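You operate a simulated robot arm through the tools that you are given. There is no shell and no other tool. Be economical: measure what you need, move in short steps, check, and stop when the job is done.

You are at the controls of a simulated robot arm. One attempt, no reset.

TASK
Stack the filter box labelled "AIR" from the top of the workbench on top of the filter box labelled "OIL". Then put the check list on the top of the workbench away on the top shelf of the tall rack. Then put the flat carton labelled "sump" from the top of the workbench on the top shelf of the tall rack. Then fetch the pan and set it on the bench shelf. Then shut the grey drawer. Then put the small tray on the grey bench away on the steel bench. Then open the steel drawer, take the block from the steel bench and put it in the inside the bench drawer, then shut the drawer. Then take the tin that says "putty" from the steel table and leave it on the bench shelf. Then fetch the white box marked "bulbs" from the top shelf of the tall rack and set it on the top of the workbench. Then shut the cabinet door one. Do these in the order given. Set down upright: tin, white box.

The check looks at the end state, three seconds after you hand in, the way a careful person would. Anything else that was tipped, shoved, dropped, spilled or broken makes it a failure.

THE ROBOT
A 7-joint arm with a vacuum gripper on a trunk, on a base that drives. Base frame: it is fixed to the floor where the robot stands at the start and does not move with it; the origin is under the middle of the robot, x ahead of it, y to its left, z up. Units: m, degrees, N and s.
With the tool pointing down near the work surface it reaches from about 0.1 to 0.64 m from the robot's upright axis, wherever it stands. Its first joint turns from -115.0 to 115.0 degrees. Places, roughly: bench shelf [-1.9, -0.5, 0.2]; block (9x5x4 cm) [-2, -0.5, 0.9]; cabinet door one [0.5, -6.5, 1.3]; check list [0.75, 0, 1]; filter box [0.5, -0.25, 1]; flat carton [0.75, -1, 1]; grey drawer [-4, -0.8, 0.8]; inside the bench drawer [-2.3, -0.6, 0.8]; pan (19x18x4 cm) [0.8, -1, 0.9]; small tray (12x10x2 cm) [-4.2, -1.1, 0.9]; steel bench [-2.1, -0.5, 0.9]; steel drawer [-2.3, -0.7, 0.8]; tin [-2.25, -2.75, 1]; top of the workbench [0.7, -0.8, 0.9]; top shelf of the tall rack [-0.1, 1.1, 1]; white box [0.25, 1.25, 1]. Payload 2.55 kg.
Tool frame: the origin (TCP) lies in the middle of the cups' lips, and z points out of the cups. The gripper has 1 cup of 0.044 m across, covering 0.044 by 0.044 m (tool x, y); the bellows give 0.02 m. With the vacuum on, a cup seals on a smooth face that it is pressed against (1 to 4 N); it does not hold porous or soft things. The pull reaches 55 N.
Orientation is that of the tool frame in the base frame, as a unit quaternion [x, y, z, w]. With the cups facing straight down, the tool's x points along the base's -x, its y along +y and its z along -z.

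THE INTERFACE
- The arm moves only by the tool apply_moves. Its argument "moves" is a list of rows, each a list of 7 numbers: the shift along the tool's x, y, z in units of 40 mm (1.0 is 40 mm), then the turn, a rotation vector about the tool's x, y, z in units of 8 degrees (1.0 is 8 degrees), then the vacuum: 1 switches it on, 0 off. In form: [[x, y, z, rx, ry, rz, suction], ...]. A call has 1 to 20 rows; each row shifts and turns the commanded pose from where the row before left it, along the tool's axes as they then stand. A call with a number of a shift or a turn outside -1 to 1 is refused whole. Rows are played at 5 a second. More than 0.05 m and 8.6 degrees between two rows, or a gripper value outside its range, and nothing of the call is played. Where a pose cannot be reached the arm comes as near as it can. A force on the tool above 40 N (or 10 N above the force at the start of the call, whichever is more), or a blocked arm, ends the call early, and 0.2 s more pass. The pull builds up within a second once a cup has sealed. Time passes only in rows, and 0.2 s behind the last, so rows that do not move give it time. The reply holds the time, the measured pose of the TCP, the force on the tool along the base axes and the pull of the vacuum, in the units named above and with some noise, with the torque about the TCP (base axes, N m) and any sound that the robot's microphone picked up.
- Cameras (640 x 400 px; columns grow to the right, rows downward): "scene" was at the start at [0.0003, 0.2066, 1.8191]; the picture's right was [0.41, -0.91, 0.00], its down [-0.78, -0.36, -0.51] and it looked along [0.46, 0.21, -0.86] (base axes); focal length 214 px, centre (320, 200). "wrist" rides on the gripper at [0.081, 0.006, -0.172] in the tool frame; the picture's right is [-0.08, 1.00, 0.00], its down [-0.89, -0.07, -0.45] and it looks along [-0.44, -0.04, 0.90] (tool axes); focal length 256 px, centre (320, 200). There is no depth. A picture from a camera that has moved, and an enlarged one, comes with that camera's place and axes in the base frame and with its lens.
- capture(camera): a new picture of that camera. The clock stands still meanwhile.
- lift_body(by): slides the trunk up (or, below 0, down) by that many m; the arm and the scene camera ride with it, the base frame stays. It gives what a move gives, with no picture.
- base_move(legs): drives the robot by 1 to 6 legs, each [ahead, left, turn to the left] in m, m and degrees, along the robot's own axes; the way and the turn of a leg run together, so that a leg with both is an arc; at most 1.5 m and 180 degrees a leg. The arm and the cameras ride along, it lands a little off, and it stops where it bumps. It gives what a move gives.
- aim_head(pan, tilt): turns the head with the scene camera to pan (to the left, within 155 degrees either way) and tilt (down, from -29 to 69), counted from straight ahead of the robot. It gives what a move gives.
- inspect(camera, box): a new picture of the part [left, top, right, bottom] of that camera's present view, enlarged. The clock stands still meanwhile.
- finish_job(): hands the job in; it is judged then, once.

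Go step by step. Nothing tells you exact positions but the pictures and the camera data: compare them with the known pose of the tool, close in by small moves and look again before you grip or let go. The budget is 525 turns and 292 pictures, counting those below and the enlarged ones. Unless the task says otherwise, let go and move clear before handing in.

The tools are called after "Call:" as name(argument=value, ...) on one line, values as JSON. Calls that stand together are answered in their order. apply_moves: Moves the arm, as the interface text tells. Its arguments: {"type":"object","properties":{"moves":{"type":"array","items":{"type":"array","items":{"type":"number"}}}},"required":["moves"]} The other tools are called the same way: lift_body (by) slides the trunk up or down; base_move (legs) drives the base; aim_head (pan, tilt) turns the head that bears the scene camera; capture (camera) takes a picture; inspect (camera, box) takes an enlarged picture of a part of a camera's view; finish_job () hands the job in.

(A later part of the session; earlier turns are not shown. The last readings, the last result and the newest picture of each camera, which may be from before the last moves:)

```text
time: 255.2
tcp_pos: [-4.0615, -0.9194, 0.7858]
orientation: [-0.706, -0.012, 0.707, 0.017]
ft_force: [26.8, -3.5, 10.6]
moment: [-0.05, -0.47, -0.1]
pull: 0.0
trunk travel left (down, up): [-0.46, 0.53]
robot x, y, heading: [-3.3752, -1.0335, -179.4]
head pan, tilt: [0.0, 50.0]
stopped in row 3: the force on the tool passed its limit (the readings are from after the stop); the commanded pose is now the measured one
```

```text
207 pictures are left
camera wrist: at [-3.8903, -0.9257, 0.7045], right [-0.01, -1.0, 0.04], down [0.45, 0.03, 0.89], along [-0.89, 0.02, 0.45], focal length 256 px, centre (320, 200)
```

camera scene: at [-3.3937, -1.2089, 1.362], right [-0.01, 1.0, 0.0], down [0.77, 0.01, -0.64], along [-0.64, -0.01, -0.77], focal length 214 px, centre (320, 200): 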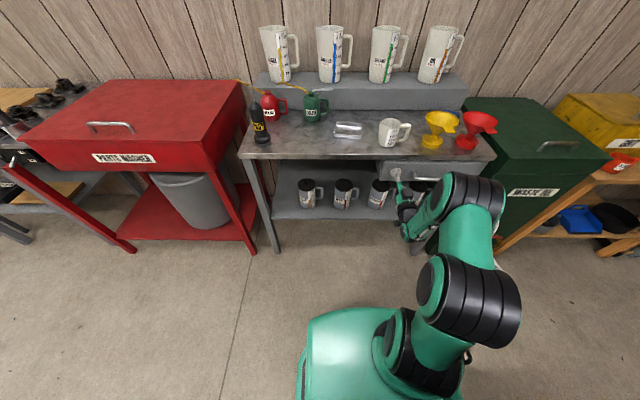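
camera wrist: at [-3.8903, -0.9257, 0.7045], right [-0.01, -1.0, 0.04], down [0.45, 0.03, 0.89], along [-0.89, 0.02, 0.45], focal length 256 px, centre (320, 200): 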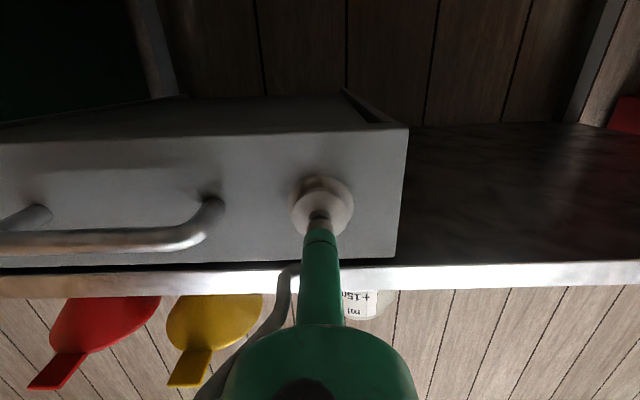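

The drawer is fully shut, with a hard stop. Backing the tool off and going up to find the tray.

Call:
apply_moves(moves=[[0, 0, -0.3, 0, 0, 0, 0], [0, 0, -0.8, 0, 0, 0, 0], [0, 0, -0.8, 0, 0, 0, 0], [0, 0, -0.8, 0, 0, 0, 0], [0, 0, -0.8, 0, 0, 0, 0], [0, 0, -0.8, 0, 0, 0, 0], [0, 0, 0, 0, 0, 0, 0]])

Call:
lift_body(by=0.4)

Call:
lift_body(by=0.13)

Call:
apply_moves(moves=[[0, 0, 0, 0, 1, 0, 0], [0, 0, 0, 0, 1, 0, 0], [0, 0, 0, 0, 1, 0, 0], [0, 0, 0, 0, 1, 0, 0], [0, 0, 0, 0, 1, 0, 0], [0, 0, 0, 0, 1, 0, 0], [0, 0, 0, 0, 1, 0, 0], [0, 0, 0, 0, 1, 0, 0], [0, 0, 0, 0, 1, 0, 0], [0, 0, 0, 0, 1, 0, 0], [0, 0, 0, 0, 1, 0, 0], [0, 0, 0, 0, 0.25, 0, 0], [0, 0, 0, 0, 0, 0, 0]])

Call:
capture(camera="wrist")

```text
time: 256.8
tcp_pos: [-3.8923, -0.9224, 0.7815]
orientation: [0.709, 0.011, -0.705, -0.015]
ft_force: [-0.3, 0.4, -0.8]
moment: [0.01, 0.01, 0.01]
pull: 0.1
trunk travel left (down, up): [-0.46, 0.53]
robot x, y, heading: [-3.3815, -1.0324, -179.3]
head pan, tilt: [0.0, 50.0]
```

```text
time: 260.6
tcp_pos: [-3.8914, -0.9213, 1.182]
orientation: [0.709, 0.012, -0.705, -0.017]
ft_force: [0.7, 0.2, 0.4]
moment: [-0.02, 0.0, -0.03]
pull: 0.0
trunk travel left (down, up): [-0.86, 0.13]
robot x, y, heading: [-3.3781, -1.033, -179.5]
head pan, tilt: [0.0, 50.0]
```

```text
time: 262.2
tcp_pos: [-3.8917, -0.9225, 1.3111]
orientation: [0.709, 0.011, -0.705, -0.017]
ft_force: [1.0, 0.1, 0.2]
moment: [0.0, -0.04, 0.0]
pull: 0.2
trunk travel left (down, up): [-0.99, 0.0]
robot x, y, heading: [-3.3784, -1.0372, -179.5]
head pan, tilt: [0.0, 50.0]
```

```text
time: 265.0
tcp_pos: [-3.8724, -0.9146, 1.2775]
orientation: [0.992, 0.019, -0.114, 0.051]
ft_force: [-0.6, 0.3, 0.2]
moment: [-0.02, 0.0, 0.0]
pull: 0.2
out of reach, approached as far as the arm can: row 7, 8, 10, 11, 12
trunk travel left (down, up): [-0.99, 0.0]
robot x, y, heading: [-3.3754, -1.0343, -179.4]
head pan, tilt: [0.0, 50.0]
```

```text
206 pictures are left
camera wrist: at [-3.7559, -0.9013, 1.4279], right [-0.03, -0.99, 0.11], down [-0.77, 0.09, 0.63], along [-0.64, -0.07, -0.77], focal length 256 px, centre (320, 200)
```

wrist: 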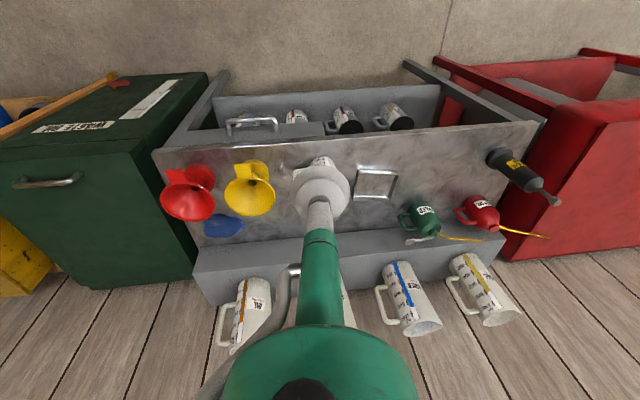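

The tray is visible at about (-4.155, -1.095), and the drawer is flush. I'll level the tool and drive 0.2 m closer.

Call:
apply_moves(moves=[[0.8, 0, 0.5, 0, 0, 0, 0], [0.8, 0, 0.5, 0, 0, 0, 0], [0.5, 0, 0.4, 0.37, 0.82, 0.14, 0], [0, 0, 0, 0.37, 0.82, 0.14, 0], [0, 0, 0, 0, 0, 0, 0]])

Call:
base_move(legs=[[0.19, 0.06, -0.5]])

Call:
capture(camera="wrist")

```text
time: 266.2
tcp_pos: [-3.8117, -0.9146, 1.2171]
orientation: [0.995, 0.016, -0.09, 0.034]
ft_force: [0.7, 0.4, 0.0]
moment: [-0.03, -0.02, 0.03]
pull: 0.1
out of reach, approached as far as the arm can: row 3, 4
trunk travel left (down, up): [-0.99, 0.0]
robot x, y, heading: [-3.3734, -1.0348, -179.5]
head pan, tilt: [0.0, 50.0]
```

```text
time: 267.8
tcp_pos: [-3.9987, -0.9739, 1.2173]
orientation: [0.995, 0.011, -0.09, 0.033]
ft_force: [-0.2, 0.3, 1.0]
moment: [-0.01, -0.02, 0.01]
pull: 0.1
trunk travel left (down, up): [-0.99, 0.0]
robot x, y, heading: [-3.5666, -1.0972, -179.8]
head pan, tilt: [0.0, 50.0]
```

```text
205 pictures are left
camera wrist: at [-3.89, -0.9686, 1.3736], right [-0.05, -1.0, 0.08], down [-0.8, 0.09, 0.59], along [-0.6, -0.03, -0.8], focal length 256 px, centre (320, 200)
```

wrist: 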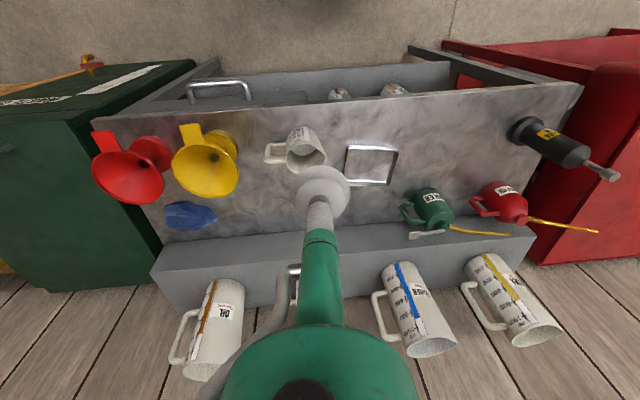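

Tray centre ≈ (-4.16, -1.10). I'll move sideways in front of it and lower a little while levelling the tool.

Call:
apply_moves(moves=[[0, 0.8, 0.5, 0, 0, 0, 0], [0, 0.8, 0.5, 0, 0, 0, 0], [0, 0.8, 0.5, 0, 0, 0, 0], [0, 0.75, 0.5, 0, 0, 0, 0], [0, 0, 0, 0.28, 0.65, 0.1, 0], [0, 0, 0, 0.28, 0.65, 0.1, 0], [0, 0, 0, 0, 0, 0, 0]])

Call:
capture(camera="wrist")

```text
time: 269.4
tcp_pos: [-4.0015, -1.1029, 1.1376]
orientation: [0.997, 0.009, -0.077, 0.03]
ft_force: [0.1, -0.9, -0.4]
moment: [0.0, 0.01, -0.01]
pull: 0.0
out of reach, approached as far as the arm can: row 5, 6
trunk travel left (down, up): [-0.99, 0.0]
robot x, y, heading: [-3.5672, -1.0966, -179.9]
head pan, tilt: [0.0, 50.0]
```

```text
204 pictures are left
camera wrist: at [-3.8966, -1.0999, 1.2973], right [-0.06, -1.0, 0.07], down [-0.82, 0.09, 0.57], along [-0.58, -0.02, -0.82], focal length 256 px, centre (320, 200)
```

wrist: 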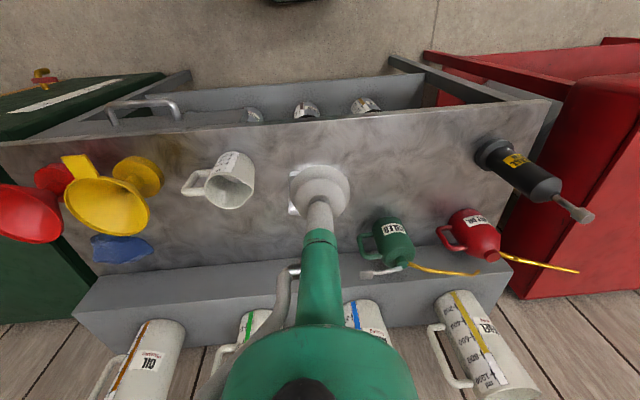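

Call:
capture(camera="scene")

```text
203 pictures are left
camera scene: at [-3.5824, -1.2723, 1.892], right [0.0, 1.0, 0.0], down [0.77, 0.0, -0.64], along [-0.64, 0.0, -0.77], focal length 214 px, centre (320, 200)
```

scene: 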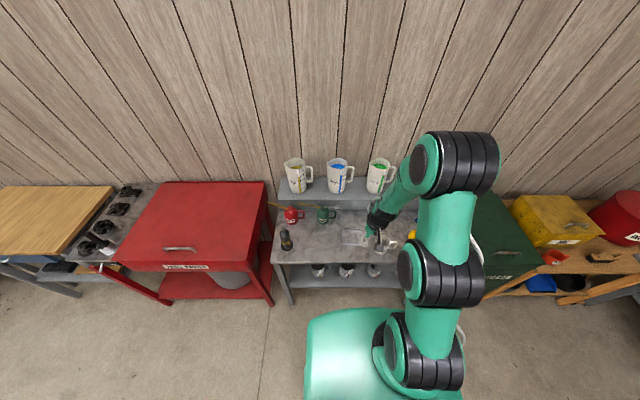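

The arm is in a different elbow posture that can't quite level the tool up high. Lower down it should, so I'll descend in front of the tray and level there.

Call:
apply_moves(moves=[[0, 0, 0.8, 0, 0, 0, 0], [0, 0, 0.8, 0, 0, 0, 0], [0, 0, 0.6, 0.2, 0.4, 0, 0], [0, 0, 0, 0.2, 0.4, 0.1, 0], [0, 0, 0, 0.1, 0.4, 0.1, 0], [0, 0, 0, 0, 0, 0, 0]])

```text
time: 270.8
tcp_pos: [-4.015, -1.1077, 1.0508]
orientation: [0.999, 0.009, -0.049, 0.017]
ft_force: [-0.1, 0.8, -0.4]
moment: [-0.04, 0.01, 0.01]
pull: 0.0
out of reach, approached as far as the arm can: row 4, 5
trunk travel left (down, up): [-0.99, 0.0]
robot x, y, heading: [-3.5684, -1.096, -180.0]
head pan, tilt: [0.0, 50.0]
```

Call:
apply_moves(moves=[[-0.8, 0, 0.3, 0, 0, 0, 0], [-0.8, 0, 0.3, 0.12, 0.3, 0, 0], [-0.8, 0, 0.1, 0.12, 0.3, 0, 0], [-0.6, 0, 0, 0.1, 0.2, 0.05, 0], [0, 0, 0, 0, 0, 0, 0]])

Call:
capture(camera="wrist")

```text
time: 272.0
tcp_pos: [-4.099, -1.1024, 1.0317]
orientation: [0.991, 0.002, -0.128, -0.028]
ft_force: [-0.6, -0.5, 1.0]
moment: [-0.06, 0.04, 0.01]
pull: 0.2
out of reach, approached as far as the arm can: row 1, 2, 3, 4
trunk travel left (down, up): [-0.99, 0.0]
robot x, y, heading: [-3.5633, -1.0945, -179.6]
head pan, tilt: [0.0, 50.0]
```

```text
202 pictures are left
camera wrist: at [-3.9787, -1.1197, 1.179], right [-0.08, -1.0, -0.04], down [-0.75, 0.04, 0.66], along [-0.66, 0.08, -0.75], focal length 256 px, centre (320, 200)
```

wrist: 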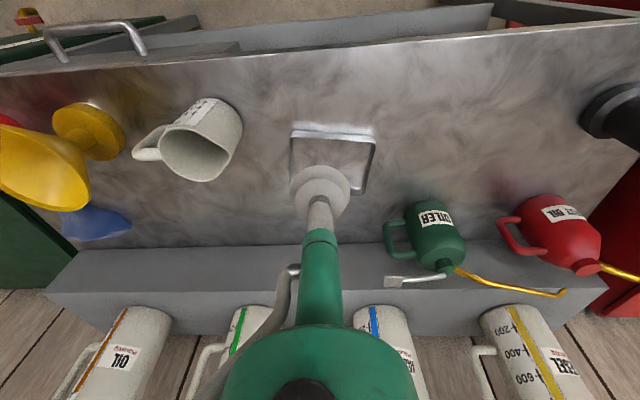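

Extending makes the tilt worse in this posture. I'll retract toward the start-like pose (reach ≈0.37, to the right, high) so the elbow folds back, then level there.

Call:
apply_moves(moves=[[0.3, 0, -0.9, 0, 0, 0, 0], [0.5, -0.4, -0.9, 0, 0, 0, 0], [0.5, -0.4, -0.9, 0, 0, 0, 0], [0.6, -0.5, -0.8, 0, 0, 0, 0], [0.6, -0.5, -0.8, 0, 0, 0, 0], [0.6, -0.5, -0.8, 0, 0, 0, 0], [0.8, -0.5, -0.5, 0, 0, 0, 0], [0.8, -0.5, -0.2, 0, 0, 0, 0], [0, 0, 0, 0, 0, 0, 0]])

Call:
capture(camera="scene")

```text
time: 274.0
tcp_pos: [-3.8595, -0.9773, 1.2179]
orientation: [0.993, -0.001, -0.113, -0.019]
ft_force: [0.3, 0.2, 0.1]
moment: [0.01, -0.04, 0.0]
pull: 0.1
trunk travel left (down, up): [-0.99, 0.0]
robot x, y, heading: [-3.5661, -1.0996, -179.8]
head pan, tilt: [0.0, 50.0]
```

```text
201 pictures are left
camera scene: at [-3.5847, -1.2724, 1.892], right [0.0, 1.0, 0.0], down [0.77, 0.0, -0.64], along [-0.64, 0.0, -0.77], focal length 214 px, centre (320, 200)
```

scene: 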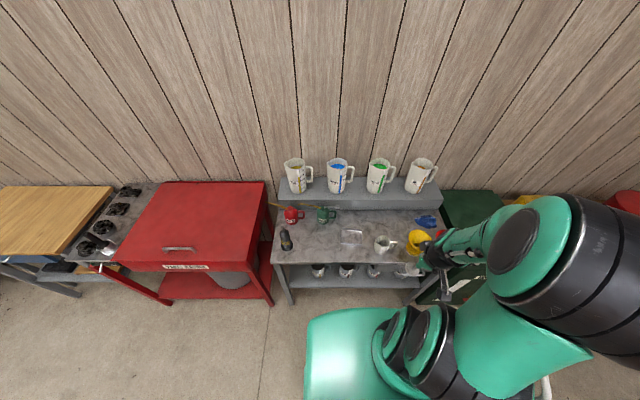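

The elbow has folded back like the original. Levelling the tool now.

Call:
apply_moves(moves=[[0, 0, 0, -0.14, 0.81, 0, 0], [0, 0, 0, -0.13, 0.81, 0, 0], [0, 0, 0, 0, 0, 0, 0]])

```text
time: 274.8
tcp_pos: [-3.8592, -0.9779, 1.2189]
orientation: [1.0, -0.001, 0.0, -0.002]
ft_force: [0.5, 0.3, 0.4]
moment: [-0.01, 0.05, -0.02]
pull: 0.1
trunk travel left (down, up): [-0.99, 0.0]
robot x, y, heading: [-3.5647, -1.0992, -179.8]
head pan, tilt: [0.0, 50.0]
```

Level. Extending over the tray.

Call:
apply_moves(moves=[[-0.3, 0.95, 0.2, 0, 0, 0, 0], [-0.3, 0.95, 0.2, 0, 0, 0, 0], [-0.6, 0.8, 0.4, 0, 0, 0, 0], [-0.9, 0.35, 0.6, 0, 0, 0, 0], [-0.9, 0, 0.7, 0, 0, 0, 0], [-0.9, 0, 0.7, 0, 0, 0, 0], [-0.9, 0, 0.7, 0, 0, 0, 0], [-0.9, 0, 0.7, 0, 0, 0, 0], [-0.9, 0, 0.3, 0, 0, 0, 0], [-0.7, 0, 0, 0, 0, 0, 0], [0, 0, 0, 0, 0, 0, 0]])

Call:
capture(camera="wrist")

```text
time: 277.2
tcp_pos: [-4.1537, -1.1018, 1.0383]
orientation: [1.0, -0.001, -0.001, -0.002]
ft_force: [-0.4, 0.1, 0.6]
moment: [-0.02, 0.04, 0.0]
pull: 0.1
trunk travel left (down, up): [-0.99, 0.0]
robot x, y, heading: [-3.5707, -1.0992, -180.0]
head pan, tilt: [0.0, 50.0]
```

```text
200 pictures are left
camera wrist: at [-4.0745, -1.111, 1.2114], right [-0.08, -1.0, 0.0], down [-0.89, 0.07, 0.45], along [-0.45, 0.04, -0.89], focal length 256 px, centre (320, 200)
```

wrist: 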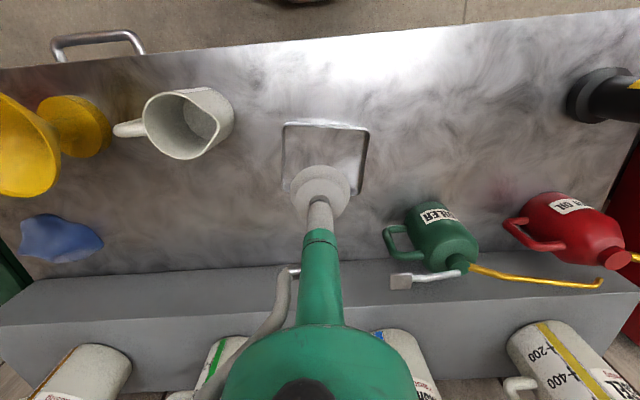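

The tray's centre is nearer (-4.185, -1.108), with the surface at z≈0.86. Shifting and coming down closer.

Call:
apply_moves(moves=[[-0.8, 0.15, 0.5, 0, 0, 0, 0], [0, 0, 0.9, 0, 0, 0, 0], [0, 0, 0.9, 0, 0, 0, 0], [0, 0, 0, 0, 0, 0, 0]])

Call:
capture(camera="wrist")

```text
time: 278.2
tcp_pos: [-4.1847, -1.1069, 0.9457]
orientation: [1.0, 0.001, -0.001, -0.002]
ft_force: [-0.1, 0.9, -0.8]
moment: [0.0, 0.0, -0.02]
pull: 0.0
trunk travel left (down, up): [-0.99, 0.0]
robot x, y, heading: [-3.5655, -1.0994, -180.1]
head pan, tilt: [0.0, 50.0]
```

```text
199 pictures are left
camera wrist: at [-4.1049, -1.1162, 1.1197], right [-0.08, -1.0, 0.0], down [-0.89, 0.07, 0.45], along [-0.45, 0.04, -0.89], focal length 256 px, centre (320, 200)
```

wrist: 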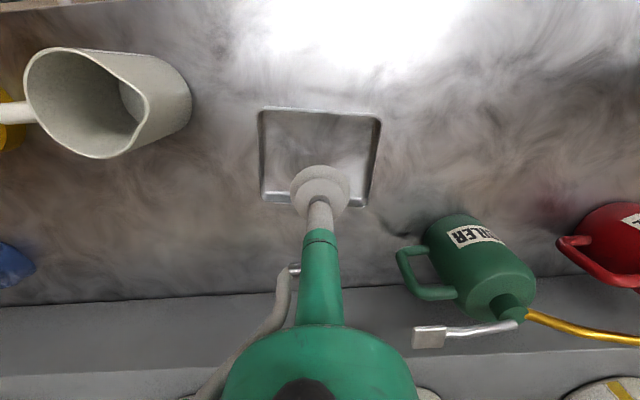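

Aligned over the tray. Going down with vacuum on.

Call:
apply_moves(moves=[[0, 0, 0.7, 0, 0, 0, 1], [0, 0, 0.4, 0, 0, 0, 1], [0, 0, 0.2, 0, 0, 0, 1], [0, 0, 0.15, 0, 0, 0, 1], [0, 0, 0.1, 0, 0, 0, 1], [0, 0, 0.1, 0, 0, 0, 1], [0, 0, 0, 0, 0, 0, 1], [0, 0, 0, 0, 0, 0, 1]])

```text
time: 280.0
tcp_pos: [-4.1843, -1.1047, 0.8811]
orientation: [1.0, -0.001, 0.0, -0.002]
ft_force: [0.1, 0.3, 0.0]
moment: [-0.03, 0.01, 0.04]
pull: 0.0
trunk travel left (down, up): [-0.99, 0.0]
robot x, y, heading: [-3.5666, -1.096, -179.9]
head pan, tilt: [0.0, 50.0]
```

Call:
apply_moves(moves=[[0, 0, 0.1, 0, 0, 0, 1], [0, 0, 0.1, 0, 0, 0, 1], [0, 0, 0, 0, 0, 0, 1], [0, 0, 0, 0, 0, 0, 1]])

```text
time: 281.0
tcp_pos: [-4.1848, -1.1044, 0.8724]
orientation: [1.0, 0.0, 0.0, -0.002]
ft_force: [-0.6, -0.8, -0.8]
moment: [-0.01, 0.0, 0.04]
pull: 0.1
trunk travel left (down, up): [-0.99, 0.0]
robot x, y, heading: [-3.5662, -1.0988, -179.9]
head pan, tilt: [0.0, 50.0]
```

Call:
apply_moves(moves=[[0, 0, 0.1, 0, 0, 0, 1], [0, 0, 0.1, 0, 0, 0, 1], [0, 0, 0, 0, 0, 0, 1], [0, 0, 0, 0, 0, 0, 1]])

```text
time: 282.0
tcp_pos: [-4.1838, -1.1038, 0.8644]
orientation: [1.0, 0.0, 0.0, -0.002]
ft_force: [4.9, 0.6, -13.7]
moment: [-0.16, -0.6, 0.03]
pull: 55.4
trunk travel left (down, up): [-0.99, 0.0]
robot x, y, heading: [-3.5659, -1.0974, -179.9]
head pan, tilt: [0.0, 50.0]
```

Sealed. Lift slowly and retract, then check.

Call:
apply_moves(moves=[[0, 0, -0.2, 0, 0, 0, 1], [0, 0, -0.5, 0, 0, 0, 1], [0, 0, -0.8, 0, 0, 0, 1], [0.2, 0, -0.9, 0, 0, 0, 1], [0.5, 0, -0.9, 0, 0, 0, 1], [0.6, 0, -0.9, 0, 0, 0, 1], [0.6, 0, -0.9, 0, 0, 0, 1], [0.7, 0, -0.8, 0, 0, 0, 1], [0.7, 0, -0.8, 0, 0, 0, 1], [0.9, 0, -0.5, 0, 0, 0, 1], [0.9, -0.3, -0.3, 0, 0, 0, 1], [0.9, -0.3, 0, 0, 0, 0, 1], [0, 0, 0, 0, 0, 0, 1]])

Call:
capture(camera="wrist")

```text
time: 284.8
tcp_pos: [-3.9467, -1.0826, 1.1668]
orientation: [1.0, 0.0, 0.0, -0.003]
ft_force: [-0.2, 0.0, -3.3]
moment: [-0.02, -0.02, -0.02]
pull: 55.0
trunk travel left (down, up): [-0.99, 0.0]
robot x, y, heading: [-3.5652, -1.098, -179.9]
head pan, tilt: [0.0, 50.0]
```

```text
198 pictures are left
camera wrist: at [-3.8668, -1.0923, 1.34], right [-0.08, -1.0, 0.0], down [-0.89, 0.07, 0.45], along [-0.44, 0.04, -0.89], focal length 256 px, centre (320, 200)
```

wrist: 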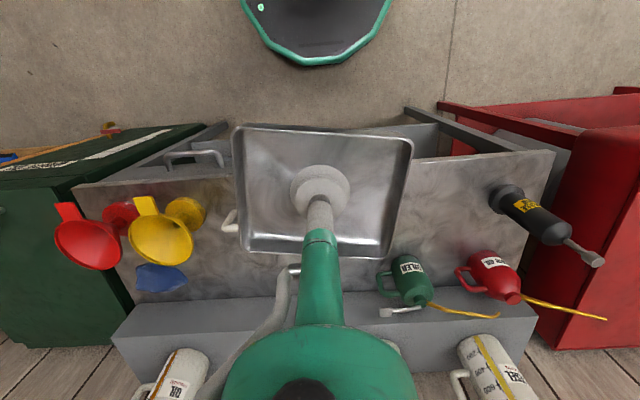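

The tray is held. Now to the steel bench: out to the aisle, turn north, and drive east.

Call:
base_move(legs=[[-0.1, 0.56, 0], [0, 0, -90], [0, -1.1, 0], [0, -0.5, 0]])

Call:
aim_head(pan=0, tilt=40)

Call:
capture(camera="scene")

```text
time: 299.9
tcp_pos: [-1.8007, -1.3368, 1.1671]
orientation: [-0.693, 0.721, -0.001, 0.001]
ft_force: [0.5, -1.4, -3.3]
moment: [0.0, 0.03, -0.04]
pull: 55.3
trunk travel left (down, up): [-0.99, 0.0]
robot x, y, heading: [-1.8311, -1.7187, 87.9]
head pan, tilt: [0.0, 50.0]
```

```text
time: 300.6
tcp_pos: [-1.8017, -1.337, 1.167]
orientation: [-0.692, 0.722, 0.0, 0.001]
ft_force: [0.3, 0.9, -3.9]
moment: [-0.01, 0.01, 0.0]
pull: 54.9
trunk travel left (down, up): [-0.99, 0.0]
robot x, y, heading: [-1.8308, -1.7176, 87.8]
head pan, tilt: [0.0, 40.0]
```

```text
197 pictures are left
camera scene: at [-2.0083, -1.682, 1.9061], right [1.0, -0.04, 0.0], down [-0.03, -0.64, -0.77], along [0.03, 0.77, -0.64], focal length 214 px, centre (320, 200)
```

scene: 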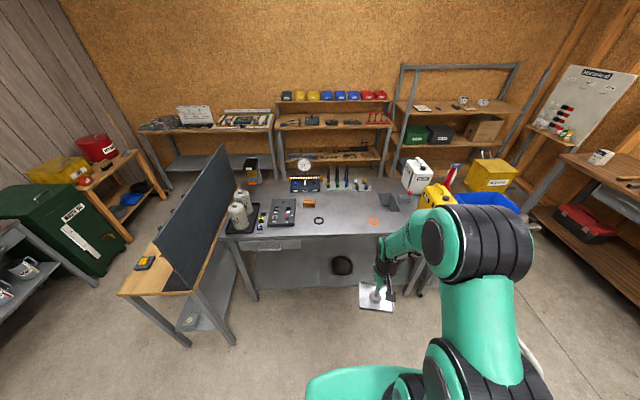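

The free spot on the steel bench is between the two rings, about (-1.80, -0.62). Driving up to it.

Call:
base_move(legs=[[0, 0, 2], [0.54, 0, 0]])

Call:
capture(camera="wrist")

Call:
capture(camera="scene")

```text
time: 304.1
tcp_pos: [-1.8116, -0.8009, 1.1674]
orientation: [-0.704, 0.71, 0.0, 0.001]
ft_force: [-0.5, -0.2, -3.5]
moment: [-0.02, 0.02, 0.0]
pull: 54.6
trunk travel left (down, up): [-0.99, 0.0]
robot x, y, heading: [-1.8272, -1.1774, 89.8]
head pan, tilt: [0.0, 40.0]
```

```text
196 pictures are left
camera wrist: at [-1.821, -0.8838, 1.3403], right [-1.0, 0.09, 0.0], down [0.08, 0.89, 0.45], along [0.04, 0.45, -0.89], focal length 256 px, centre (320, 200)
```

wrist: 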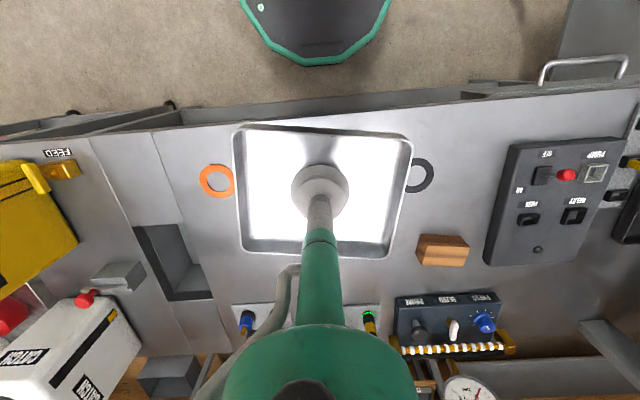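

```text
195 pictures are left
camera scene: at [-2.0071, -1.1528, 1.9062], right [1.0, 0.0, 0.0], down [0.0, -0.64, -0.77], along [0.0, 0.77, -0.64], focal length 214 px, centre (320, 200)
```

scene: 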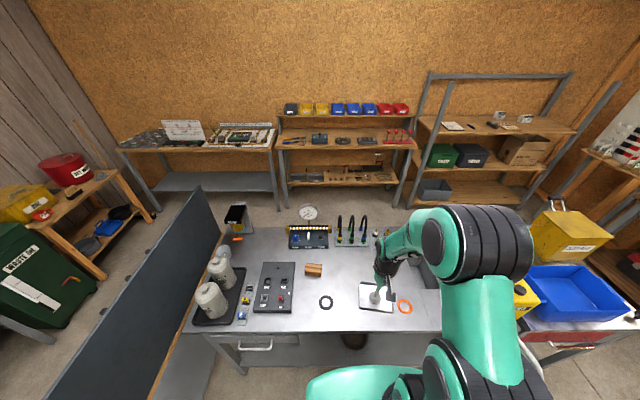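

Moving the tray to (-1.81, -0.62) and lowering to z≈0.97.

Call:
apply_moves(moves=[[-0.75, 0, 0.8, 0, 0, 0, 1], [-0.75, 0, 0.8, 0, 0, 0, 1], [-0.75, 0, 0.8, 0, 0, 0, 1], [-0.75, 0, 0.8, 0, 0, 0, 1], [-0.75, 0, 0.8, 0, 0, 0, 1], [-0.75, 0, 0.8, 0, 0, 0, 1], [0, 0, 0, 0, 0, 0, 1]])

Call:
capture(camera="wrist")

```text
time: 305.7
tcp_pos: [-1.8124, -0.6212, 0.9751]
orientation: [-0.705, 0.71, -0.001, 0.001]
ft_force: [0.9, -0.8, -4.0]
moment: [-0.01, 0.02, -0.02]
pull: 54.9
trunk travel left (down, up): [-0.99, 0.0]
robot x, y, heading: [-1.8284, -1.1782, 89.7]
head pan, tilt: [0.0, 40.0]
```

```text
194 pictures are left
camera wrist: at [-1.8204, -0.7046, 1.1479], right [-1.0, 0.09, 0.0], down [0.08, 0.89, 0.45], along [0.04, 0.45, -0.89], focal length 256 px, centre (320, 200)
```

wrist: 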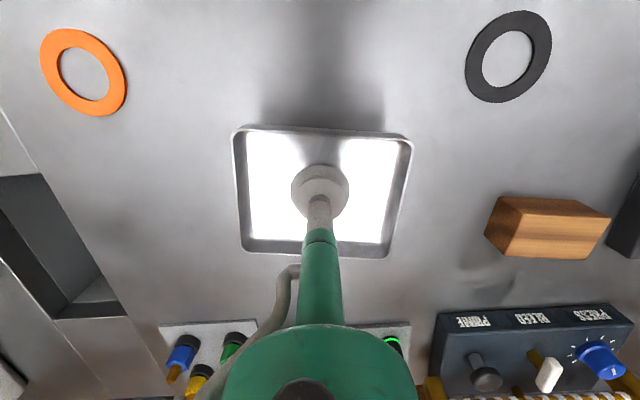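

Clear all around. Lowering to contact.

Call:
apply_moves(moves=[[0, 0, 0.5, 0, 0, 0, 1], [0, 0, 0.3, 0, 0, 0, 1], [0, 0, 0.2, 0, 0, 0, 1], [0, 0, 0.1, 0, 0, 0, 1], [0, 0, 0, 0, 0, 0, 1]])

Call:
apply_moves(moves=[[0, 0, 0.1, 0, 0, 0, 1], [0, 0, 0.1, 0, 0, 0, 1], [0, 0, 0, 0, 0, 0, 1]])

Call:
apply_moves(moves=[[0, 0, 0.1, 0, 0, 0, 1], [0, 0, 0.1, 0, 0, 0, 1], [0, 0, 0, 0, 0, 0, 1]])

```text
time: 306.9
tcp_pos: [-1.8092, -0.6206, 0.9297]
orientation: [-0.705, 0.71, -0.001, 0.002]
ft_force: [0.0, 0.8, -2.1]
moment: [0.02, 0.01, 0.02]
pull: 54.9
trunk travel left (down, up): [-0.99, 0.0]
robot x, y, heading: [-1.8265, -1.1814, 89.8]
head pan, tilt: [0.0, 40.0]
```

```text
time: 307.7
tcp_pos: [-1.8086, -0.6212, 0.9232]
orientation: [-0.705, 0.709, 0.0, 0.001]
ft_force: [0.7, -0.2, -3.5]
moment: [0.0, 0.0, 0.02]
pull: 54.6
trunk travel left (down, up): [-0.99, 0.0]
robot x, y, heading: [-1.8281, -1.1825, 89.8]
head pan, tilt: [0.0, 40.0]
```

```text
time: 308.5
tcp_pos: [-1.8107, -0.6214, 0.9145]
orientation: [-0.704, 0.71, -0.001, 0.002]
ft_force: [-0.6, 0.7, -4.2]
moment: [0.0, 0.01, 0.01]
pull: 55.2
trunk travel left (down, up): [-0.99, 0.0]
robot x, y, heading: [-1.8314, -1.1841, 89.9]
head pan, tilt: [0.0, 40.0]
```

Call:
apply_moves(moves=[[0, 0, 0.1, 0, 0, 0, 1], [0, 0, 0.1, 0, 0, 0, 1], [0, 0, 0, 0, 0, 0, 1]])

Call:
apply_moves(moves=[[0, 0, 0.1, 0, 0, 0, 1], [0, 0, 0.1, 0, 0, 0, 1], [0, 0, 0, 0, 0, 0, 1]])

Call:
inspect(camera="scene", box=[300, 240, 440, 340])

```text
time: 309.3
tcp_pos: [-1.81, -0.6231, 0.9047]
orientation: [-0.705, 0.709, -0.004, -0.001]
ft_force: [0.7, -7.7, -9.7]
moment: [0.09, 0.09, 0.01]
pull: 55.0
trunk travel left (down, up): [-0.99, 0.0]
robot x, y, heading: [-1.8286, -1.1816, 89.9]
head pan, tilt: [0.0, 40.0]
```

```text
time: 310.1
tcp_pos: [-1.8106, -0.6217, 0.9026]
orientation: [-0.705, 0.71, 0.002, 0.005]
ft_force: [-2.0, -11.6, 24.4]
moment: [-0.35, 0.08, 0.01]
pull: 54.6
trunk travel left (down, up): [-0.99, 0.0]
robot x, y, heading: [-1.8268, -1.1808, 89.5]
head pan, tilt: [0.0, 40.0]
```

```text
4.00 times, centred on (370, 290) of scene
camera zoom: at [-2.0076, -1.1597, 1.9065], right [1.0, 0.0, 0.0], down [0.0, -0.64, -0.77], along [0.0, 0.77, -0.64], focal length 858 px, centre (120, -160)
```

zoom: 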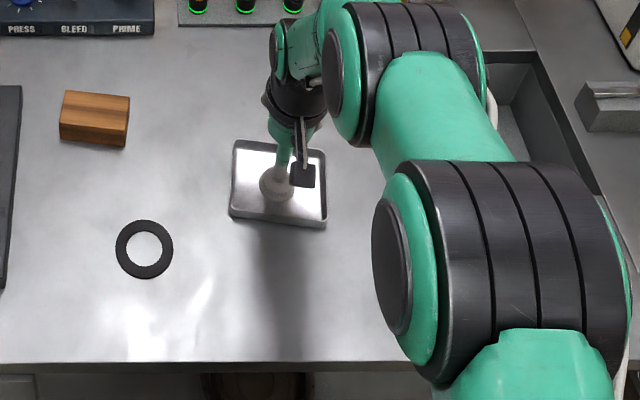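

Contact at TCP ≈0.903, so the bench top is at z≈0.90. Releasing the tray and lifting.

Call:
apply_moves(moves=[[0, 0, 0, 0, 0, 0, 0], [0, 0, 0, 0, 0, 0, 0], [0, 0, 0, 0, 0, 0, 0], [0, 0, 0, 0, 0, 0, 0], [0, 0, 0, 0, 0, 0, 0], [0, 0, -0.1, 0, 0, 0, 0], [0, 0, -0.3, 0, 0, 0, 0], [0, 0, -0.8, 0, 0, 0, 0], [0, 0, -0.8, 0, 0, 0, 0], [0, 0, -0.8, 0, 0, 0, 0], [0.7, 0, -0.8, 0, 0, 0, 0], [0.7, 0, -0.8, 0, 0, 0, 0], [0.8, 0, -0.8, 0, 0, 0, 0], [0.8, 0, -0.5, 0, 0, 0, 0], [0.8, 0, 0, 0, 0, 0, 0], [0.8, 0, 0, 0, 0, 0, 0], [0.8, 0, 0, 0, 0, 0, 0], [0, 0, 0, 0, 0, 0, 0]])

Call:
capture(camera="wrist")

```text
time: 313.9
tcp_pos: [-1.8103, -0.8342, 1.1261]
orientation: [-0.705, 0.71, 0.0, 0.002]
ft_force: [-0.1, 0.8, -0.2]
moment: [-0.01, 0.01, -0.01]
pull: 0.1
trunk travel left (down, up): [-0.99, 0.0]
robot x, y, heading: [-1.8273, -1.1804, 89.6]
head pan, tilt: [0.0, 40.0]
```

```text
192 pictures are left
camera wrist: at [-1.8202, -0.9172, 1.2996], right [-1.0, 0.09, 0.0], down [0.08, 0.89, 0.45], along [0.04, 0.45, -0.89], focal length 256 px, centre (320, 200)
```

wrist: 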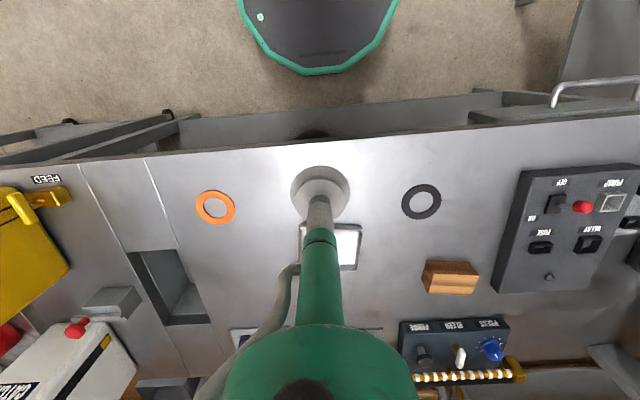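

The tray is on the steel bench. For the drawer I'll use the cup on its front face (right of the handle, x≈-2.16, z≈0.815) and pull by driving back. First I'll move in front of it and turn the tool horizontal.

Call:
base_move(legs=[[-0.27, 0, 0], [0, 0.34, 0.4]])

Call:
lift_body(by=-0.14)

Call:
apply_moves(moves=[[0, 0, 0, 0, -1, 0, 0], [0, 0, 0, 0, -1, 0, 0], [0, 0, 0, 0, -1, 0, 0], [0, 0, 0, 0, -1, 0, 0], [0, 0, 0, 0, -1, 0, 0], [0, 0, 0, 0, -1, 0, 0], [0, 0, 0, 0, -1, 0, 0], [0, 0, 0, 0, -1, 0, 0], [0, 0, 0, 0, -1, 0, 0], [0, 0, 0, 0, -1, 0, 0], [0, 0, 0, 0, -1, 0, 0], [0, 0, 0, 0, -0.25, 0, 0], [0, 0, 0, 0, 0, 0, 0]])

Call:
capture(camera="wrist")

Call:
capture(camera="scene")

```text
time: 317.6
tcp_pos: [-2.1612, -1.1094, 1.126]
orientation: [0.71, -0.705, 0.001, -0.001]
ft_force: [0.4, -0.5, 0.2]
moment: [0.01, 0.03, -0.02]
pull: 0.1
trunk travel left (down, up): [-0.99, 0.0]
robot x, y, heading: [-2.1716, -1.4508, 90.5]
head pan, tilt: [0.0, 40.0]
```

```text
time: 319.3
tcp_pos: [-2.163, -1.1092, 0.9852]
orientation: [0.71, -0.705, 0.001, -0.002]
ft_force: [-1.5, 0.6, 0.2]
moment: [0.02, -0.02, -0.02]
pull: 0.1
trunk travel left (down, up): [-0.85, 0.14]
robot x, y, heading: [-2.1747, -1.4549, 90.7]
head pan, tilt: [0.0, 40.0]
```

```text
time: 320.9
tcp_pos: [-2.142, -1.0105, 1.039]
orientation: [0.608, -0.585, -0.365, -0.394]
ft_force: [-0.6, 0.0, -1.2]
moment: [0.01, -0.02, -0.01]
pull: 0.1
trunk travel left (down, up): [-0.85, 0.14]
robot x, y, heading: [-2.1775, -1.4562, 90.6]
head pan, tilt: [0.0, 40.0]
stopped in row 7: the arm was blocked; the commanded pose is now the measured one
```

```text
191 pictures are left
camera wrist: at [-2.1488, -1.204, 1.0397], right [-1.0, 0.03, 0.02], down [0.02, -0.03, 1.0], along [0.03, 1.0, 0.02], focal length 256 px, centre (320, 200)
```

wrist: 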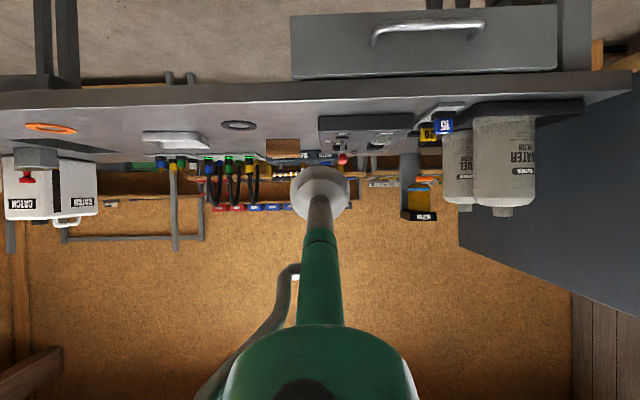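

```text
190 pictures are left
camera scene: at [-2.3519, -1.4291, 1.7662], right [1.0, 0.01, 0.0], down [0.01, -0.64, -0.77], along [-0.01, 0.77, -0.64], focal length 214 px, centre (320, 200)
```

scene: 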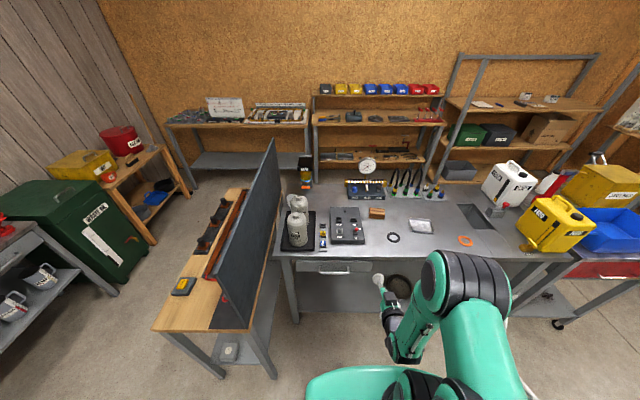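

The tool is 64° round but stopped by the arm's limits. I'll extend a little while finishing the rotation.

Call:
apply_moves(moves=[[-0.3, 0, 0.5, 0, 0, 0, 0], [-0.3, 0, 0.5, 0, -0.8, 0, 0], [-0.2, 0, 0.3, 0, -0.9, 0, 0], [0, 0, 0, 0, -0.9, 0, 0], [0, 0, 0, 0, -0.6, 0, 0], [0, 0, 0, 0, 0, 0, 0]])

```text
time: 322.3
tcp_pos: [-2.1436, -0.9524, 1.0486]
orientation: [-0.511, 0.483, 0.491, 0.514]
ft_force: [0.3, 0.6, 0.0]
moment: [0.02, -0.05, 0.0]
pull: 0.1
trunk travel left (down, up): [-0.85, 0.14]
robot x, y, heading: [-2.1715, -1.4539, 90.6]
head pan, tilt: [0.0, 40.0]
```

Horizontal now. Lowering to the drawer's height.

Call:
lift_body(by=-0.255)

Call:
capture(camera="wrist")

```text
time: 324.9
tcp_pos: [-2.143, -0.9521, 0.7929]
orientation: [-0.511, 0.484, 0.491, 0.513]
ft_force: [-0.3, 0.8, -0.5]
moment: [-0.02, 0.02, -0.01]
pull: 0.0
trunk travel left (down, up): [-0.595, 0.395]
robot x, y, heading: [-2.1747, -1.4529, 90.5]
head pan, tilt: [0.0, 40.0]
```

```text
189 pictures are left
camera wrist: at [-2.1454, -1.1261, 0.7114], right [-1.0, 0.0, 0.03], down [0.03, -0.45, 0.89], along [0.01, 0.89, 0.45], focal length 256 px, centre (320, 200)
```

wrist: 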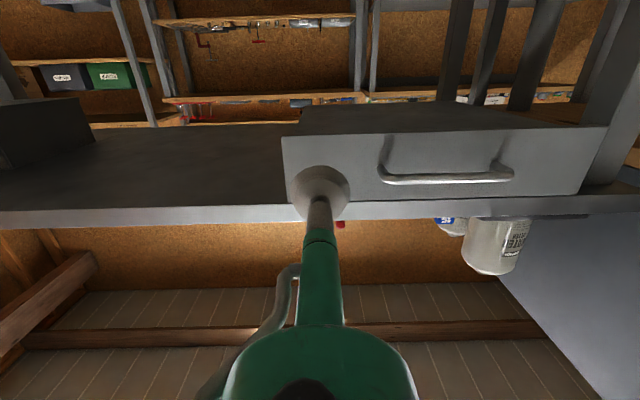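

The drawer face spans z 0.77–0.863 and x -2.10 to -2.52, with the handle from -2.21. I'll centre on (-2.157, 0.817) and press on with vacuum.

Call:
apply_moves(moves=[[-0.55, 0.35, 0, 0, 0, 0, 0], [0, 0, 0.9, 0, 0, 0, 1], [0, 0, 0.9, 0, 0, 0, 1], [0, 0, 0.6, 0, 0, 0, 1], [0, 0, 0.25, 0, 0, 0, 1], [0, 0, 0.15, 0, 0, 0, 1], [0, 0, 0.15, 0, 0, 0, 1], [0, 0, 0, 0, 0, 0, 1], [0, 0, 0, 0, 0, 0, 1]])

Call:
capture(camera="wrist")

```text
time: 326.9
tcp_pos: [-2.1573, -0.8358, 0.8153]
orientation: [-0.511, 0.485, 0.49, 0.514]
ft_force: [0.2, 0.4, -0.6]
moment: [0.0, 0.02, 0.0]
pull: 0.0
trunk travel left (down, up): [-0.595, 0.395]
robot x, y, heading: [-2.1735, -1.4542, 90.8]
head pan, tilt: [0.0, 40.0]
```

```text
188 pictures are left
camera wrist: at [-2.1606, -1.0095, 0.7337], right [-1.0, 0.0, 0.03], down [0.03, -0.45, 0.89], along [0.01, 0.89, 0.45], focal length 256 px, centre (320, 200)
```

wrist: 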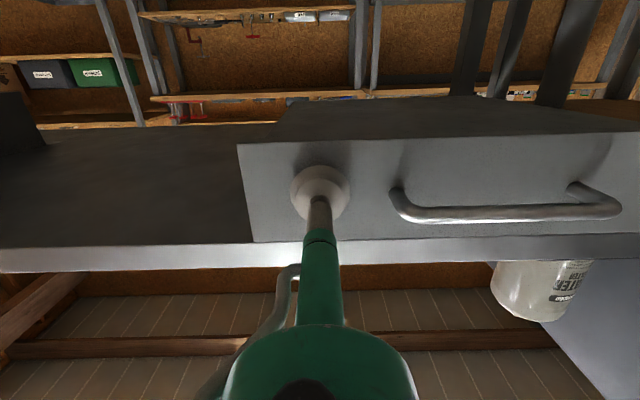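

Well positioned. Pressing on.

Call:
apply_moves(moves=[[0, 0, 0.15, 0, 0, 0, 1], [0, 0, 0.15, 0, 0, 0, 1], [0, 0, 0.15, 0, 0, 0, 1], [0, 0, 0, 0, 0, 0, 1], [0, 0, 0, 0, 0, 0, 1]])

```text
time: 328.1
tcp_pos: [-2.1584, -0.821, 0.8178]
orientation: [-0.51, 0.482, 0.491, 0.516]
ft_force: [-2.2, -19.4, 11.7]
moment: [-0.55, -0.04, -0.2]
pull: 55.3
trunk travel left (down, up): [-0.595, 0.395]
robot x, y, heading: [-2.1751, -1.4543, 90.7]
head pan, tilt: [0.0, 40.0]
```

Sealed on the drawer. Pulling it open by driving back.

Call:
base_move(legs=[[-0.1, 0, 0]])

Call:
base_move(legs=[[-0.12, 0, 0]])

Call:
capture(camera="scene")

```text
time: 329.3
tcp_pos: [-2.1575, -0.9189, 0.8172]
orientation: [-0.511, 0.482, 0.492, 0.515]
ft_force: [-6.9, 0.0, 10.0]
moment: [-0.42, 0.16, -0.21]
pull: 55.0
trunk travel left (down, up): [-0.595, 0.395]
robot x, y, heading: [-2.176, -1.5555, 90.5]
head pan, tilt: [0.0, 40.0]
```

```text
time: 330.5
tcp_pos: [-2.1584, -1.036, 0.817]
orientation: [-0.511, 0.482, 0.492, 0.515]
ft_force: [-9.8, 0.7, 7.1]
moment: [-0.28, 0.18, -0.28]
pull: 55.0
trunk travel left (down, up): [-0.595, 0.395]
robot x, y, heading: [-2.1731, -1.6762, 90.8]
head pan, tilt: [0.0, 40.0]
```

```text
187 pictures are left
camera scene: at [-2.3515, -1.6492, 1.511], right [1.0, 0.01, 0.0], down [0.01, -0.64, -0.77], along [-0.01, 0.77, -0.64], focal length 214 px, centre (320, 200)
```

scene: 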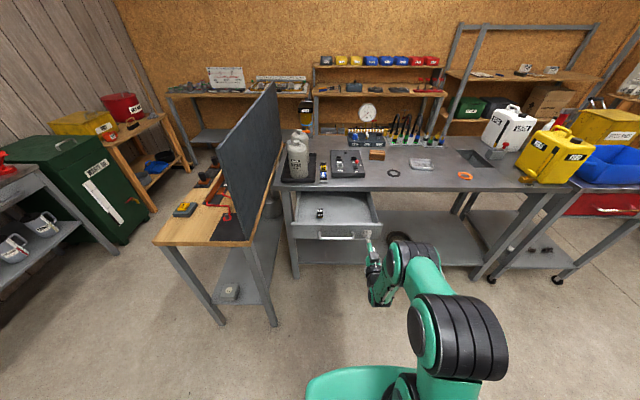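

The drawer is open about 21 cm, with something small near its left/back. Releasing and withdrawing the tool.

Call:
apply_moves(moves=[[0, 0, 0, 0, 0, 0, 0], [0, 0, 0, 0, 0, 0, 0], [0, 0, 0, 0, 0, 0, 0], [0, 0, 0, 0, 0, 0, 0], [0, 0, 0, 0, 0, 0, 0], [0, 0, -0.2, 0, 0, 0, 0], [0, 0, -0.8, 0, 0, 0, 0], [0, 0, -0.8, 0, 0, 0, 0], [0, 0, -0.8, 0, 0, 0, 0], [0, 0, 0, 0, 0, 0, 0]])

Call:
base_move(legs=[[-0.05, -0.22, 0]])

Call:
lift_body(by=0.395)

Call:
apply_moves(moves=[[0, -0.5, -0.8, 0, 0, 0, 0], [0, -0.5, -0.8, 0, 0, 0, 0], [0, -0.5, -0.8, 0, 0, 0, 0], [0, -0.5, -0.4, 0, 0.9, 0, 0], [0, 0, 0, 0, 1, 0, 0], [0, 0, 0, 0, 1, 0, 0], [0, 0, 0, 0, 1, 0, 0], [0, 0, 0, 0, 1, 0, 0], [0, 0, 0, 0, 1, 0, 0], [0, 0, 0, 0, 1, 0, 0], [0, 0, 0, 0, 1, 0, 0], [0, 0, 0, 0, 1, 0, 0], [0, 0, 0, 0, 1, 0, 0], [0, 0, 0, 0, 1, 0, 0], [0, 0, 0, 0, 0.35, 0, 0], [0, 0, 0, 0, 0, 0, 0]])

```text
time: 332.7
tcp_pos: [-2.1544, -1.1406, 0.8146]
orientation: [-0.512, 0.481, 0.493, 0.513]
ft_force: [0.0, -0.6, -0.3]
moment: [0.01, 0.02, -0.01]
pull: 0.1
trunk travel left (down, up): [-0.595, 0.395]
robot x, y, heading: [-2.1745, -1.673, 90.7]
head pan, tilt: [0.0, 40.0]
```

```text
time: 334.4
tcp_pos: [-1.9316, -1.1881, 0.8142]
orientation: [-0.51, 0.483, 0.492, 0.514]
ft_force: [0.5, 0.3, -0.1]
moment: [0.0, -0.01, 0.02]
pull: 0.1
trunk travel left (down, up): [-0.595, 0.395]
robot x, y, heading: [-1.9532, -1.7189, 90.4]
head pan, tilt: [0.0, 40.0]
```

```text
time: 338.2
tcp_pos: [-1.932, -1.1872, 1.21]
orientation: [-0.512, 0.482, 0.492, 0.514]
ft_force: [-0.4, -0.3, 0.5]
moment: [0.01, -0.04, 0.0]
pull: 0.1
trunk travel left (down, up): [-0.99, 0.0]
robot x, y, heading: [-1.9513, -1.7184, 90.5]
head pan, tilt: [0.0, 40.0]
```

```text
time: 341.6
tcp_pos: [-1.8734, -1.2919, 1.2148]
orientation: [0.712, -0.686, -0.116, -0.093]
ft_force: [0.3, -1.0, 0.4]
moment: [0.01, 0.01, 0.01]
pull: 0.1
out of reach, approached as far as the arm can: row 12, 13, 14
trunk travel left (down, up): [-0.99, 0.0]
robot x, y, heading: [-1.9513, -1.7195, 90.6]
head pan, tilt: [0.0, 40.0]
```

Call:
apply_moves(moves=[[0.8, -0.3, -0.2, 0, 0, 0, 0], [0.8, -0.3, -0.2, 0, 0, 0, 0], [0.8, -0.3, -0.2, 0, 0, 0, 0], [0.6, -0.2, 0, 0, 0, 0, 0], [0, 0, 0, 0.08, 0.7, 0.07, 0], [0, 0, 0, 0.07, 0.7, 0.07, 0], [0, 0, 0, 0.07, 0.7, 0.06, 0], [0, 0, 0, 0, 0, 0, 0]])

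Call:
capture(camera="scene")

```text
time: 343.4
tcp_pos: [-1.8257, -1.4121, 1.2019]
orientation: [0.713, -0.697, -0.057, -0.045]
ft_force: [-0.1, 0.2, -0.5]
moment: [0.0, -0.02, -0.01]
pull: 0.0
out of reach, approached as far as the arm can: row 7
trunk travel left (down, up): [-0.99, 0.0]
robot x, y, heading: [-1.9482, -1.7201, 90.7]
head pan, tilt: [0.0, 40.0]
```

```text
186 pictures are left
camera scene: at [-2.1284, -1.6931, 1.9061], right [1.0, 0.01, 0.0], down [0.01, -0.64, -0.77], along [-0.01, 0.77, -0.64], focal length 214 px, centre (320, 200)
```

scene: 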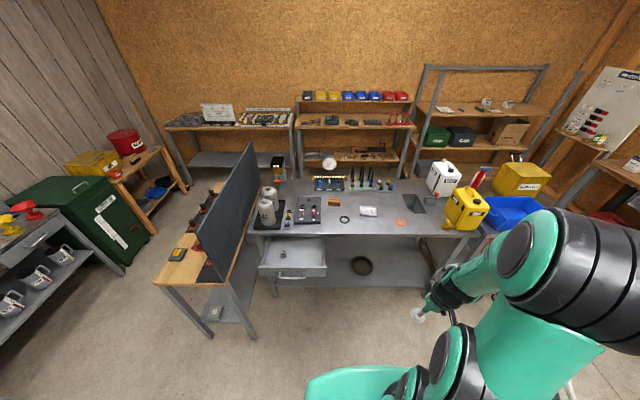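

Call:
apply_moves(moves=[[0.3, -0.3, 0, 0, 0.5, 0, 0], [0.3, -0.3, 0, 0, 0.5, 0, 0], [0, 0, 0, 0, 0.1, 0, 0], [0, 0, 0, 0, 0, 0, 0]])

```text
time: 344.4
tcp_pos: [-1.8256, -1.412, 1.2027]
orientation: [0.713, -0.697, -0.057, -0.046]
ft_force: [0.5, 0.5, 0.5]
moment: [0.01, 0.03, -0.02]
pull: 0.0
out of reach, approached as far as the arm can: row 1, 2
trunk travel left (down, up): [-0.99, 0.0]
robot x, y, heading: [-1.9509, -1.725, 90.6]
head pan, tilt: [0.0, 40.0]
```

Call:
apply_moves(moves=[[-0.7, 0.2, 0.6, 0, 0, 0, 0], [-0.7, 0.2, 0.6, 0, 0, 0, 0], [0, 0, 0.6, 0, 0.5, 0, 0], [0, 0, 0, 0, 0.5, 0, 0], [0, 0, 0, 0, 0, 0, 0]])

```text
time: 345.6
tcp_pos: [-1.84, -1.3536, 1.1338]
orientation: [0.714, -0.699, -0.041, -0.03]
ft_force: [-0.2, -0.4, 0.5]
moment: [0.0, -0.01, 0.0]
pull: 0.1
out of reach, approached as far as the arm can: row 3, 4
trunk travel left (down, up): [-0.99, 0.0]
robot x, y, heading: [-1.9526, -1.7172, 90.7]
head pan, tilt: [0.0, 40.0]
```

Call:
apply_moves(moves=[[-0.8, 0.5, 0.5, 0, 0, 0, 0], [-0.8, 0.5, 0.5, 0, 0, 0, 0], [-0.8, 0.5, 0.5, 0, 0, 0, 0], [-0.6, 0.3, 0.5, 0, 0, 0, 0], [0.3, 0, -0.9, 0, 0, 0, 0], [0.5, -0.4, -0.9, 0, 0, 0, 0], [0.5, -0.4, -0.9, 0, 0, 0, 0], [0.6, -0.5, -0.8, 0, 0, 0, 0], [0.6, -0.5, -0.8, 0, 0, 0, 0], [0.6, -0.5, -0.6, 0, 0, 0, 0], [0.6, -0.3, -0.2, 0, 0, 0, 0], [0, 0, 0, 0, 0, 0, 0]])

Call:
apply_moves(moves=[[0, 0, 0, 0.05, 0.4, 0.05, 0], [0, 0, 0, 0.05, 0.35, 0.05, 0], [0, 0, 0, 0, 0, 0, 0]])

```text
time: 348.2
tcp_pos: [-1.8075, -1.3957, 1.2514]
orientation: [0.714, -0.698, -0.042, -0.029]
ft_force: [-0.4, 0.5, 0.2]
moment: [-0.01, -0.02, -0.02]
pull: 0.0
out of reach, approached as far as the arm can: row 1, 2, 3, 4, 5
trunk travel left (down, up): [-0.99, 0.0]
robot x, y, heading: [-1.9482, -1.7194, 90.2]
head pan, tilt: [0.0, 40.0]
```

```text
time: 349.0
tcp_pos: [-1.8079, -1.3952, 1.2498]
orientation: [0.71, -0.704, 0.001, 0.003]
ft_force: [-1.3, 0.9, -0.2]
moment: [0.0, -0.02, 0.0]
pull: 0.1
trunk travel left (down, up): [-0.99, 0.0]
robot x, y, heading: [-1.9509, -1.7173, 90.3]
head pan, tilt: [0.0, 40.0]
```

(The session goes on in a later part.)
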